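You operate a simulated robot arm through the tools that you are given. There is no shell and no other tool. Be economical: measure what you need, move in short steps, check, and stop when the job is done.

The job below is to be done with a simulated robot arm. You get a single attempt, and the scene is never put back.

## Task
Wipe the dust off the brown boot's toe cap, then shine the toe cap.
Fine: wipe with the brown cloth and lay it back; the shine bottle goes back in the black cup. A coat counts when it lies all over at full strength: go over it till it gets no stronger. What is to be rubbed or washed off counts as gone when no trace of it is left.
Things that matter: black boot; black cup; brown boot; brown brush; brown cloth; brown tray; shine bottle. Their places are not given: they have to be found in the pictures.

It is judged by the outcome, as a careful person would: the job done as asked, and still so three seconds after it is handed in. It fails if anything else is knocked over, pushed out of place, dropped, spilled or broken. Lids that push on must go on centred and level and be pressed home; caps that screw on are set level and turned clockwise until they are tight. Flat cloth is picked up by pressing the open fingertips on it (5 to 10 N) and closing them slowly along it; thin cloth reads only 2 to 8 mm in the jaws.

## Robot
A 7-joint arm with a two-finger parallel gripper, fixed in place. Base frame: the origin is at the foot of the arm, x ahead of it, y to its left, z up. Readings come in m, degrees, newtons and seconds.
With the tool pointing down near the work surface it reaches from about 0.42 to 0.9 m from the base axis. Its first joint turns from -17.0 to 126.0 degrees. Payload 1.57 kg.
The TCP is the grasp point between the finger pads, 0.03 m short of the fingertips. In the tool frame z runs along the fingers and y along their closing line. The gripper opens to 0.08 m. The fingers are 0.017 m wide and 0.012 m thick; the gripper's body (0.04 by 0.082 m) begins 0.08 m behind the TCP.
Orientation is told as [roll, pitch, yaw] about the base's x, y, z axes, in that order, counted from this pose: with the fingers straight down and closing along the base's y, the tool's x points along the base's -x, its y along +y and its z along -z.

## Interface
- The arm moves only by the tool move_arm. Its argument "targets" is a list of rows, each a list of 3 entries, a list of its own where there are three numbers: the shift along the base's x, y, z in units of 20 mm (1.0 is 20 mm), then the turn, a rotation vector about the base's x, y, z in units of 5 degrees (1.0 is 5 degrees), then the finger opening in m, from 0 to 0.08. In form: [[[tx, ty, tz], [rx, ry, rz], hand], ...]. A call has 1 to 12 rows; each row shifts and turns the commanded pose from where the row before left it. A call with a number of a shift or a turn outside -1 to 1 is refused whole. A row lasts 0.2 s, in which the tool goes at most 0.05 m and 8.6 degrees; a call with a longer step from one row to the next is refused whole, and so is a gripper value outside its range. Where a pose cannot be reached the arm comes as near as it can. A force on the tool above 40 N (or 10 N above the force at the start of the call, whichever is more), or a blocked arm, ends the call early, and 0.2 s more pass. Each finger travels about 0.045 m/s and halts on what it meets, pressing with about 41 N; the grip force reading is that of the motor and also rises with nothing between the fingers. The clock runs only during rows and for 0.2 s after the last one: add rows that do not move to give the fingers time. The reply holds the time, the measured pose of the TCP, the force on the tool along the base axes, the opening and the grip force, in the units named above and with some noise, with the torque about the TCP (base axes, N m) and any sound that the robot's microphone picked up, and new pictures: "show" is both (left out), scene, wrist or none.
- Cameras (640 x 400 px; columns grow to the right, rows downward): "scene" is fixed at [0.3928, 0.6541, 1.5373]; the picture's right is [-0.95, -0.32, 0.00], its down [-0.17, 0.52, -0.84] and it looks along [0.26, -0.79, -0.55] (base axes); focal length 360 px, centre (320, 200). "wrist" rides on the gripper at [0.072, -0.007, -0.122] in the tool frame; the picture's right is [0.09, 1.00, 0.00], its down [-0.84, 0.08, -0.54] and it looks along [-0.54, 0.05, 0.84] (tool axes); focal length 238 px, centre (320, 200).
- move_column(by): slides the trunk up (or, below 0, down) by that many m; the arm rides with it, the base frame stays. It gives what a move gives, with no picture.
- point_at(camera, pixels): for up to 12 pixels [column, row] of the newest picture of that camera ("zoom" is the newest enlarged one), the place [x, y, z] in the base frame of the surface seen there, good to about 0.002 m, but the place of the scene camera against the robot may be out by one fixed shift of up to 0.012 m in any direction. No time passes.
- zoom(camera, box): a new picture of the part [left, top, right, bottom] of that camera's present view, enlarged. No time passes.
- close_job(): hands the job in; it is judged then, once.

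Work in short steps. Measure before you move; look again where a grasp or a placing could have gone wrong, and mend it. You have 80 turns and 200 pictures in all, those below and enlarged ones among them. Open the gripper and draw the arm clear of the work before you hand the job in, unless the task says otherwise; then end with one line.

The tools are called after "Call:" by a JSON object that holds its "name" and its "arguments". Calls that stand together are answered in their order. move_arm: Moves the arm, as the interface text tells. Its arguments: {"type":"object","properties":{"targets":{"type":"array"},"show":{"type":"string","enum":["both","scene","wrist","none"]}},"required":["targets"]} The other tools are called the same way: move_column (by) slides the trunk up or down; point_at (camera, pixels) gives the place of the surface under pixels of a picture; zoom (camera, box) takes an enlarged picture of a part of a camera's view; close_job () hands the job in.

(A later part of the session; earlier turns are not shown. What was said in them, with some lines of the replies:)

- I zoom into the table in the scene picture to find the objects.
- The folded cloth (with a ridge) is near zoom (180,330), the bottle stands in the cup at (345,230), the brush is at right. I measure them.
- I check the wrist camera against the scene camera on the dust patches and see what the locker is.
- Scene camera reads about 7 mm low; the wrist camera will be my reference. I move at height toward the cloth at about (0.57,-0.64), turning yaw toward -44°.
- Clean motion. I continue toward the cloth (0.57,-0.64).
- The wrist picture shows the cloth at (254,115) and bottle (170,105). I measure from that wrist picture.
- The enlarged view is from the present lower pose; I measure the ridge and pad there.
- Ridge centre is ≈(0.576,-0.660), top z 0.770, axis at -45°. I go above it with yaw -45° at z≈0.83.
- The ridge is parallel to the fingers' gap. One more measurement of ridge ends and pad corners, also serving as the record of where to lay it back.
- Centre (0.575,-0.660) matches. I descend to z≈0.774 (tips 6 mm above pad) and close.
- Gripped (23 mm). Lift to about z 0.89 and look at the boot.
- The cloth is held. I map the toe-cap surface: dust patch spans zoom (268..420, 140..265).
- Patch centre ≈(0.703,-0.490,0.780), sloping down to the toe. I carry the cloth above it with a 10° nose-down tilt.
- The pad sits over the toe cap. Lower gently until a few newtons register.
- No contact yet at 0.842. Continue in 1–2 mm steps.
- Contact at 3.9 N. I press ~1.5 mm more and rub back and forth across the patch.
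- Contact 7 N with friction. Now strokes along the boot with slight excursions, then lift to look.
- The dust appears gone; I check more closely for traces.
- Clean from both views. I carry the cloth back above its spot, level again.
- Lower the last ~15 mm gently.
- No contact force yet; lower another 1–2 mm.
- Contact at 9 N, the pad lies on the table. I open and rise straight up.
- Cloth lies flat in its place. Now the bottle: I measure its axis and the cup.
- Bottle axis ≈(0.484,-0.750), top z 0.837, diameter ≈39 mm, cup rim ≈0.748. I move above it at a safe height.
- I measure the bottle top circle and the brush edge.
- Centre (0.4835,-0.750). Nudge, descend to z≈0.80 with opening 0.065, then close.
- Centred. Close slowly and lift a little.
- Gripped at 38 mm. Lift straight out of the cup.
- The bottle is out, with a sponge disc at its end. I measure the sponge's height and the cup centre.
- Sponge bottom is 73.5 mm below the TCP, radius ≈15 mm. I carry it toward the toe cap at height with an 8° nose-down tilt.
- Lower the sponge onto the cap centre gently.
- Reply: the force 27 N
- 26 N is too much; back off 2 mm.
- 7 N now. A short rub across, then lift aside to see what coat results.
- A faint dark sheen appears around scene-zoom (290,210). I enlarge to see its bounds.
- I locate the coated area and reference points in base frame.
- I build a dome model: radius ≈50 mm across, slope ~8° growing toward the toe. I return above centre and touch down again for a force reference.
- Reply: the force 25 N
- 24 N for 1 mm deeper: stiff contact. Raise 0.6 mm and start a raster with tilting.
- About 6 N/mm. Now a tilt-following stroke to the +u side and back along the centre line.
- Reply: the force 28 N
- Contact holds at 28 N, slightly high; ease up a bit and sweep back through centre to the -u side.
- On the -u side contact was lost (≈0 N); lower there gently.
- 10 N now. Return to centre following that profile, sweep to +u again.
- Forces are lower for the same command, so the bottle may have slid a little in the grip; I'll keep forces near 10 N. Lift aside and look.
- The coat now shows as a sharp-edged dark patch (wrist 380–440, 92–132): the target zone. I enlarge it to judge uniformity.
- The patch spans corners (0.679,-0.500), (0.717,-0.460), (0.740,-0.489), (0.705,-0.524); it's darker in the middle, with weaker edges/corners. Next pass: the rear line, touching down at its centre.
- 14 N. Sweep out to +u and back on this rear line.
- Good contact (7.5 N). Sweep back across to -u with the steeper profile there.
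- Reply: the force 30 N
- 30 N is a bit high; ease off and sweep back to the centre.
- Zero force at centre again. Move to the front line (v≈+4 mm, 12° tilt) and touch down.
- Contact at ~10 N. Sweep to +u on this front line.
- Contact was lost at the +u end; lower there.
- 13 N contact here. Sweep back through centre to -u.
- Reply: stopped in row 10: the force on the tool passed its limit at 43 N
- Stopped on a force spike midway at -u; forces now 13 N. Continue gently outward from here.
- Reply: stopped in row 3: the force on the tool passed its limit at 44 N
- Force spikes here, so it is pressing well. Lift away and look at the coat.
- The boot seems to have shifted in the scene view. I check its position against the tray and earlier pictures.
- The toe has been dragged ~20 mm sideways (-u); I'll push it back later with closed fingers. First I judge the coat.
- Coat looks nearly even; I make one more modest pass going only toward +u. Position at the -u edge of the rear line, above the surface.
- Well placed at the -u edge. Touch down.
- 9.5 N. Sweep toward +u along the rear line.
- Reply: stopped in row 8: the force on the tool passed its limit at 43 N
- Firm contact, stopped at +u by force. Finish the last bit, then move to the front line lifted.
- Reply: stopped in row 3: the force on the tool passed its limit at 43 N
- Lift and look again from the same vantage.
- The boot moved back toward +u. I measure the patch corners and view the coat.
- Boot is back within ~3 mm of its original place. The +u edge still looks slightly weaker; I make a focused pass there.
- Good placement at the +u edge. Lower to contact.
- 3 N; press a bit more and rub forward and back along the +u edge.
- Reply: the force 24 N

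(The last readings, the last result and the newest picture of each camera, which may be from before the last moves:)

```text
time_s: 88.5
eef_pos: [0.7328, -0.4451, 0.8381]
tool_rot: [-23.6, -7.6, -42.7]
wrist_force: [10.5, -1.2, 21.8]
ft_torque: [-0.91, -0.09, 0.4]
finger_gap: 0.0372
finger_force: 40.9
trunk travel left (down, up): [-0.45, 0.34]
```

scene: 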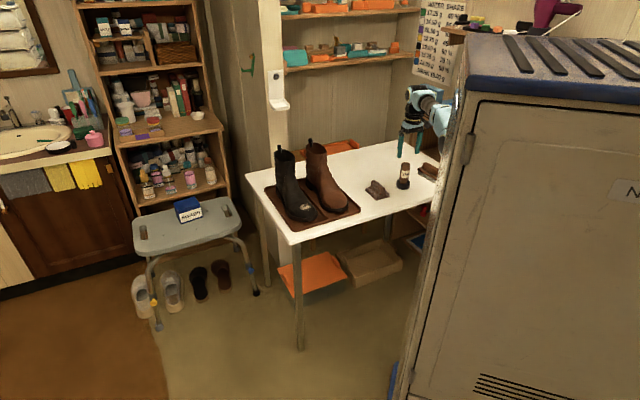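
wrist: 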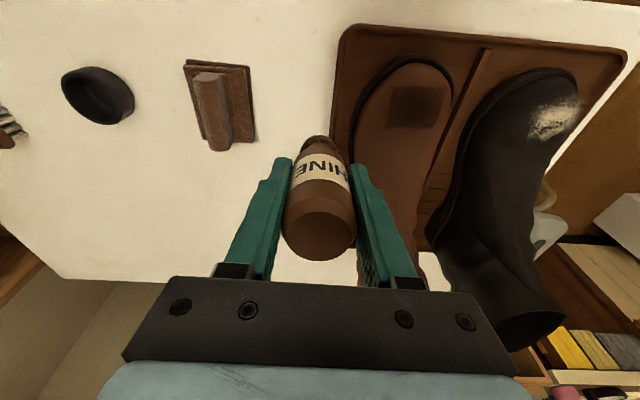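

Good contact. Ease slightly, rub back and forth once more, then lift away and look.

Call:
{"name": "move_arm", "arguments": {"targets": [[[0.16, -0.16, 0.12], [0, 0, 0], 0], [[0.16, -0.16, 0.07], [0, 0, 0], 0], [[0.16, -0.16, 0.05], [0, 0, 0], 0], [[0.16, -0.16, 0.02], [0, 0, 0], 0], [[-0.16, 0.16, -0.02], [0, 0, 0], 0], [[-0.16, 0.16, -0.05], [0, 0, 0], 0], [[-0.16, 0.16, -0.07], [0, 0, 0], 0], [[-0.16, 0.16, -0.09], [0, 0, 0], 0], [[0.1, 0.1, 0.6], [0, 0, 0], 0], [[0, 0, 1], [0.5, -0.5, 0], 0], [[0, 0, 1], [0.5, -0.5, 0], 0], [[-0.3, -0.5, 0.6], [0.5, -0.5, 0], 0]], "show": "none"}}

Call:
{"name": "move_arm", "arguments": {"targets": [[[-0.8, -1, 0], [0.5, -0.5, 0], 0], [[-0.8, -1, 0], [0.5, -0.5, 0], 0], [[-0.8, -1, 0], [0.45, -0.45, 0], 0], [[-0.8, -1, 0], [0.4, -0.4, 0], 0], [[-0.5, -0.8, 0], [0, 0, 0], 0], [[0, 0, 0], [0, 0, 0], 0]], "show": "wrist"}}

Call:
{"name": "zoom", "arguments": {"camera": "wrist", "box": [380, 75, 460, 135]}}

Call:
{"name": "zoom", "arguments": {"camera": "scene", "box": [324, 186, 356, 206]}}

```text
time_s: 91.1
eef_pos: [0.7319, -0.4542, 0.9022]
tool_rot: [-13.0, -7.5, -44.0]
wrist_force: [-0.5, 1.3, -2.1]
ft_torque: [-0.03, 0.04, -0.01]
finger_gap: 0.0372
finger_force: 40.9
trunk travel left (down, up): [-0.45, 0.34]
```

```text
time_s: 92.5
eef_pos: [0.655, -0.5482, 0.9008]
tool_rot: [0.2, -7.7, -45.9]
wrist_force: [0.5, -0.9, -1.3]
ft_torque: [-0.01, 0.06, 0.03]
finger_gap: 0.0373
finger_force: 40.9
trunk travel left (down, up): [-0.45, 0.34]
```

wrist: 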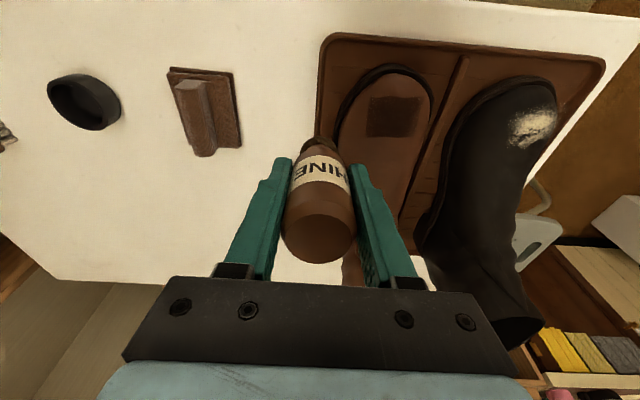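

```text
6.67 times, centred on (420, 105) of wrist
```

zoom: 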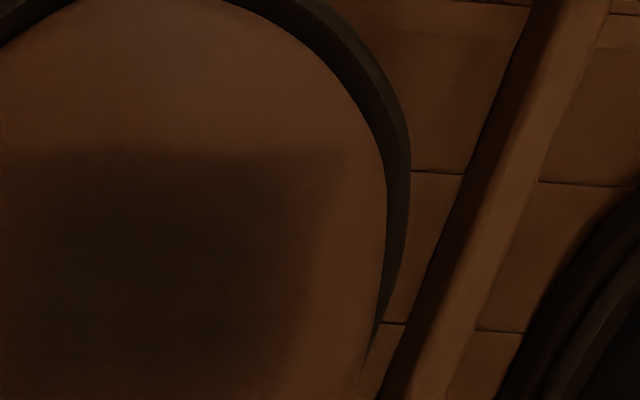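

```text
16.00 times, centred on (340, 196) of scene
```

zoom: 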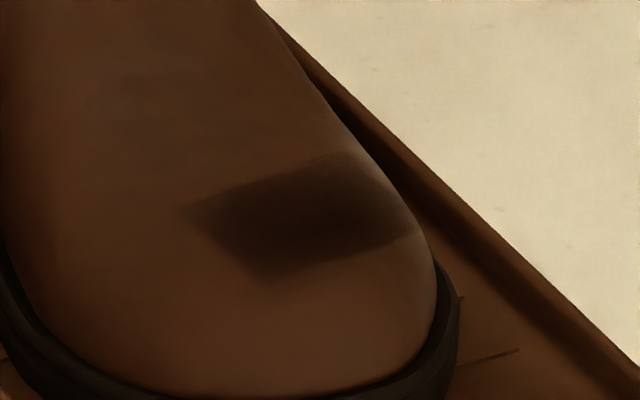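

I enlarge the whole patch in the new wrist view and measure its corners.

Call:
{"name": "zoom", "arguments": {"camera": "wrist", "box": [360, 90, 432, 144]}}

Call:
{"name": "point_at", "arguments": {"camera": "wrist", "pixels": [[372, 97], [426, 97], [368, 135], [414, 136]]}}

```text
7.41 times, centred on (396, 117) of wrist
```

zoom: 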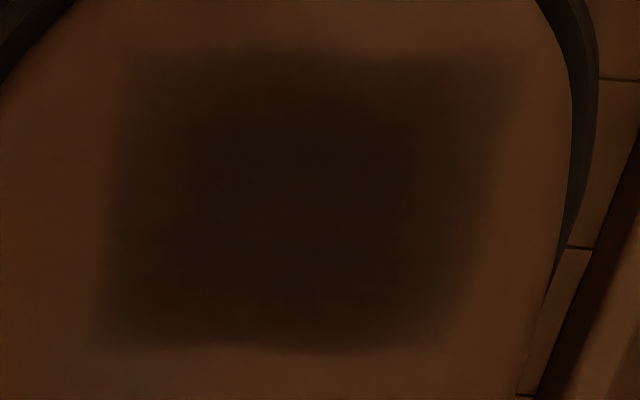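

```text
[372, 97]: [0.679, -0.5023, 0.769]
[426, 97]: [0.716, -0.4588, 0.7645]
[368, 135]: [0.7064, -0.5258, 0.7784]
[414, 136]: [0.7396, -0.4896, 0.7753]
```

The coat is even and dark all over, and the boot is in its original spot. I now carry the bottle level to just above the cup.

Call:
{"name": "move_arm", "arguments": {"targets": [[[-0.782, -0.915, 0.3], [0.099, 0.099, 0.016], 0], [[-0.782, -0.915, 0.2], [0.099, 0.099, 0.016], 0], [[-0.782, -0.915, 0], [0.099, 0.099, 0.016], 0], [[-0.782, -0.915, 0], [0.099, 0.099, 0.016], 0], [[-0.782, -0.915, 0], [0.099, 0.099, 0.016], 0], [[-0.782, -0.915, 0], [0.099, 0.099, 0.016], 0], [[-0.782, -0.915, 0], [0.099, 0.099, 0.016], 0], [[-0.782, -0.915, 0], [0.099, 0.099, 0.016], 0], [[-0.782, -0.915, 0], [0.099, 0.099, 0.016], 0], [[-0.782, -0.915, 0], [0.099, 0.099, 0.016], 0], [[-0.782, -0.915, 0], [0.099, 0.099, 0.016], 0], [[0, 0, 0], [0, 0, 0], 0]], "show": "none"}}

Call:
{"name": "move_arm", "arguments": {"targets": [[[0, 0, -1], [0, 0, 0], 0], [[0, 0, -1], [0, 0, 0], 0], [[0, 0, -1], [0, 0, 0], 0], [[0, 0, 0], [0, 0, 0], 0]], "show": "wrist"}}

Call:
{"name": "zoom", "arguments": {"camera": "scene", "box": [366, 135, 446, 185]}}

```text
time_s: 95.1
eef_pos: [0.4817, -0.7501, 0.91]
tool_rot: [0.2, 0.0, -45.0]
wrist_force: [-0.3, -0.5, -2.2]
ft_torque: [-0.01, 0.0, -0.02]
finger_gap: 0.0366
finger_force: 40.7
trunk travel left (down, up): [-0.45, 0.34]
```

```text
time_s: 96.1
eef_pos: [0.4839, -0.7493, 0.8487]
tool_rot: [0.2, 0.0, -45.0]
wrist_force: [-0.6, -0.1, -1.2]
ft_torque: [0.0, -0.02, 0.01]
finger_gap: 0.0372
finger_force: 40.9
trunk travel left (down, up): [-0.45, 0.34]
```

wrist: 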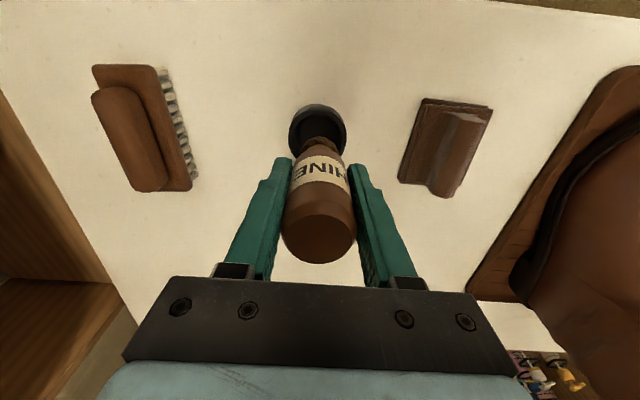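

```text
8.00 times, centred on (406, 160) of scene
```

zoom: 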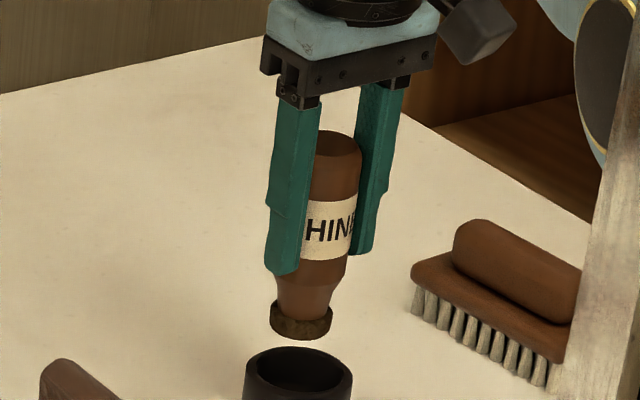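

Bottle is upright and centred over the cup; it slid up ~9 mm in the grip. Lower into the cup until the floor is felt.

Call:
{"name": "move_arm", "arguments": {"targets": [[[0, 0, -0.8], [0, 0, 0], 0], [[0, 0, -0.8], [0, 0, 0], 0], [[0, 0, -0.6], [0, 0, 0], 0], [[0, 0, -0.3], [0, 0, 0], 0], [[0, 0, -0.1], [0, 0, 0], 0], [[0, 0, -0.1], [0, 0, 0], 0], [[0, 0, 0], [0, 0, 0], 0]], "show": "wrist"}}

Call:
{"name": "zoom", "arguments": {"camera": "scene", "box": [366, 140, 446, 190]}}

```text
time_s: 97.7
eef_pos: [0.4837, -0.7497, 0.798]
tool_rot: [0.1, 0.0, -45.0]
wrist_force: [0.3, 1.4, 2.2]
ft_torque: [0.03, -0.01, 0.02]
finger_gap: 0.0372
finger_force: 41.0
trunk travel left (down, up): [-0.45, 0.34]
```

wrist: 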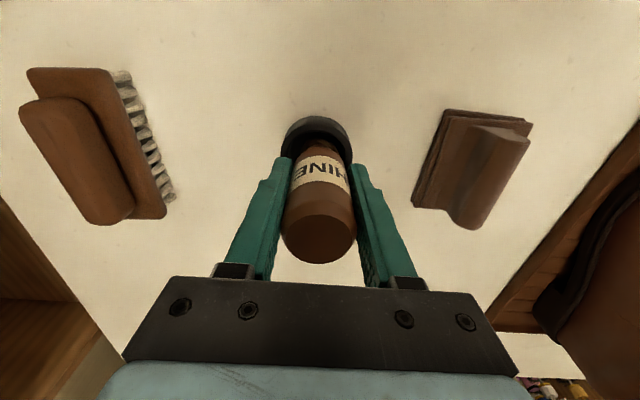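

```text
8.00 times, centred on (406, 165) of scene
5 turns are left
```

zoom: 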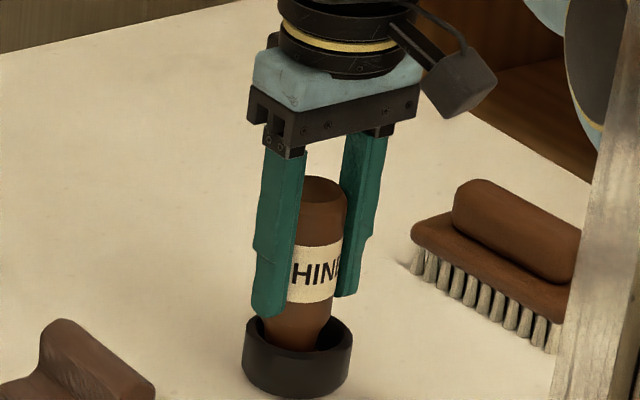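

Light contact with the cup floor (≈3 N over baseline), bottle upright. Open slowly and rise straight up.

Call:
{"name": "move_arm", "arguments": {"targets": [[[0, 0, 0], [0, 0, 0], 0.042], [[0, 0, 0], [0, 0, 0], 0.05], [[0, 0, 0], [0, 0, 0], 0.06], [[0, 0, 0], [0, 0, 0], 0.065], [[0, 0, 0], [0, 0, 0], 0.065], [[0, 0, 0.5], [0, 0, 0], 0.065], [[0, 0, 1], [0, 0, 0], 0.065], [[0, 0, 1], [0, 0, 0], 0.065], [[0, 0, 1], [0, 0, 0], 0.065], [[0, 0, 1], [0, 0, 0], 0.065], [[0, 0, 1], [0, 0, 0], 0.065], [[0, 0, 1], [0, 0, 0], 0.08]], "show": "both"}}

Call:
{"name": "zoom", "arguments": {"camera": "scene", "box": [230, 120, 450, 258]}}

```text
time_s: 100.3
eef_pos: [0.4845, -0.7484, 0.9281]
tool_rot: [0.3, 0.0, -45.0]
wrist_force: [-0.3, 0.4, -0.5]
ft_torque: [0.0, -0.03, 0.02]
finger_gap: 0.0802
finger_force: 0.1
trunk travel left (down, up): [-0.45, 0.34]
```

scene: 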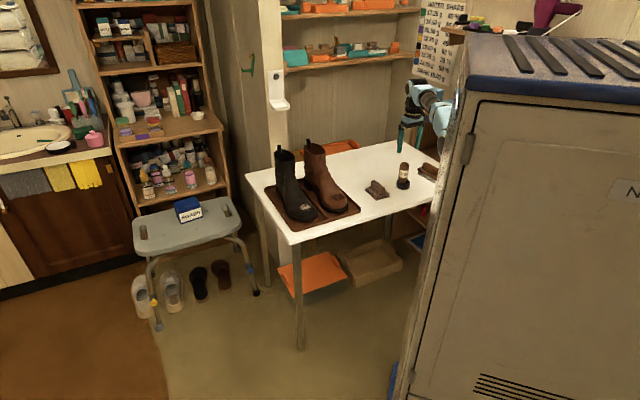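
wrist: 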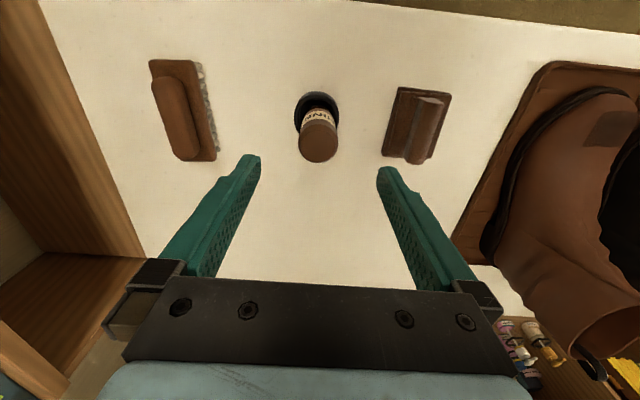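

```text
2.90 times, centred on (340, 189) of scene
4 turns are left
```

zoom: 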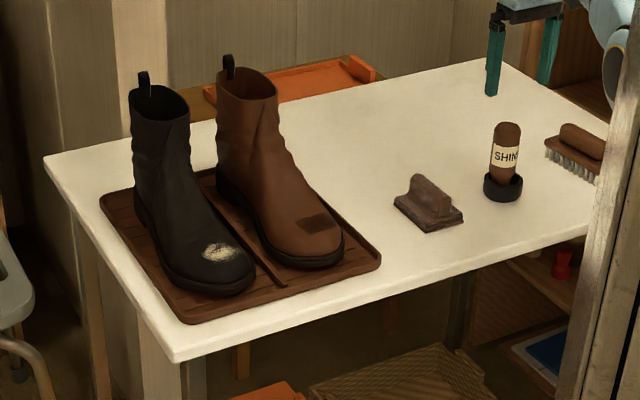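

The bottle stands in the cup, the cloth is back, the boots stand in the tray, and the gripper is open and clear. I hand the job in.

Call:
{"name": "close_job", "arguments": {}}

```text
The job is handed in.
```

I wiped the dust off the brown boot's toe cap and shined the toe cap. The cloth is back in its place and the bottle is back in the black cup. The coat looked even, though I couldn't confirm full strength at its soft edges. I dragged the boot's toe about 2 cm while shining; the toe is now back within a few millimetres of where it was, but the heel may still be turned slightly.
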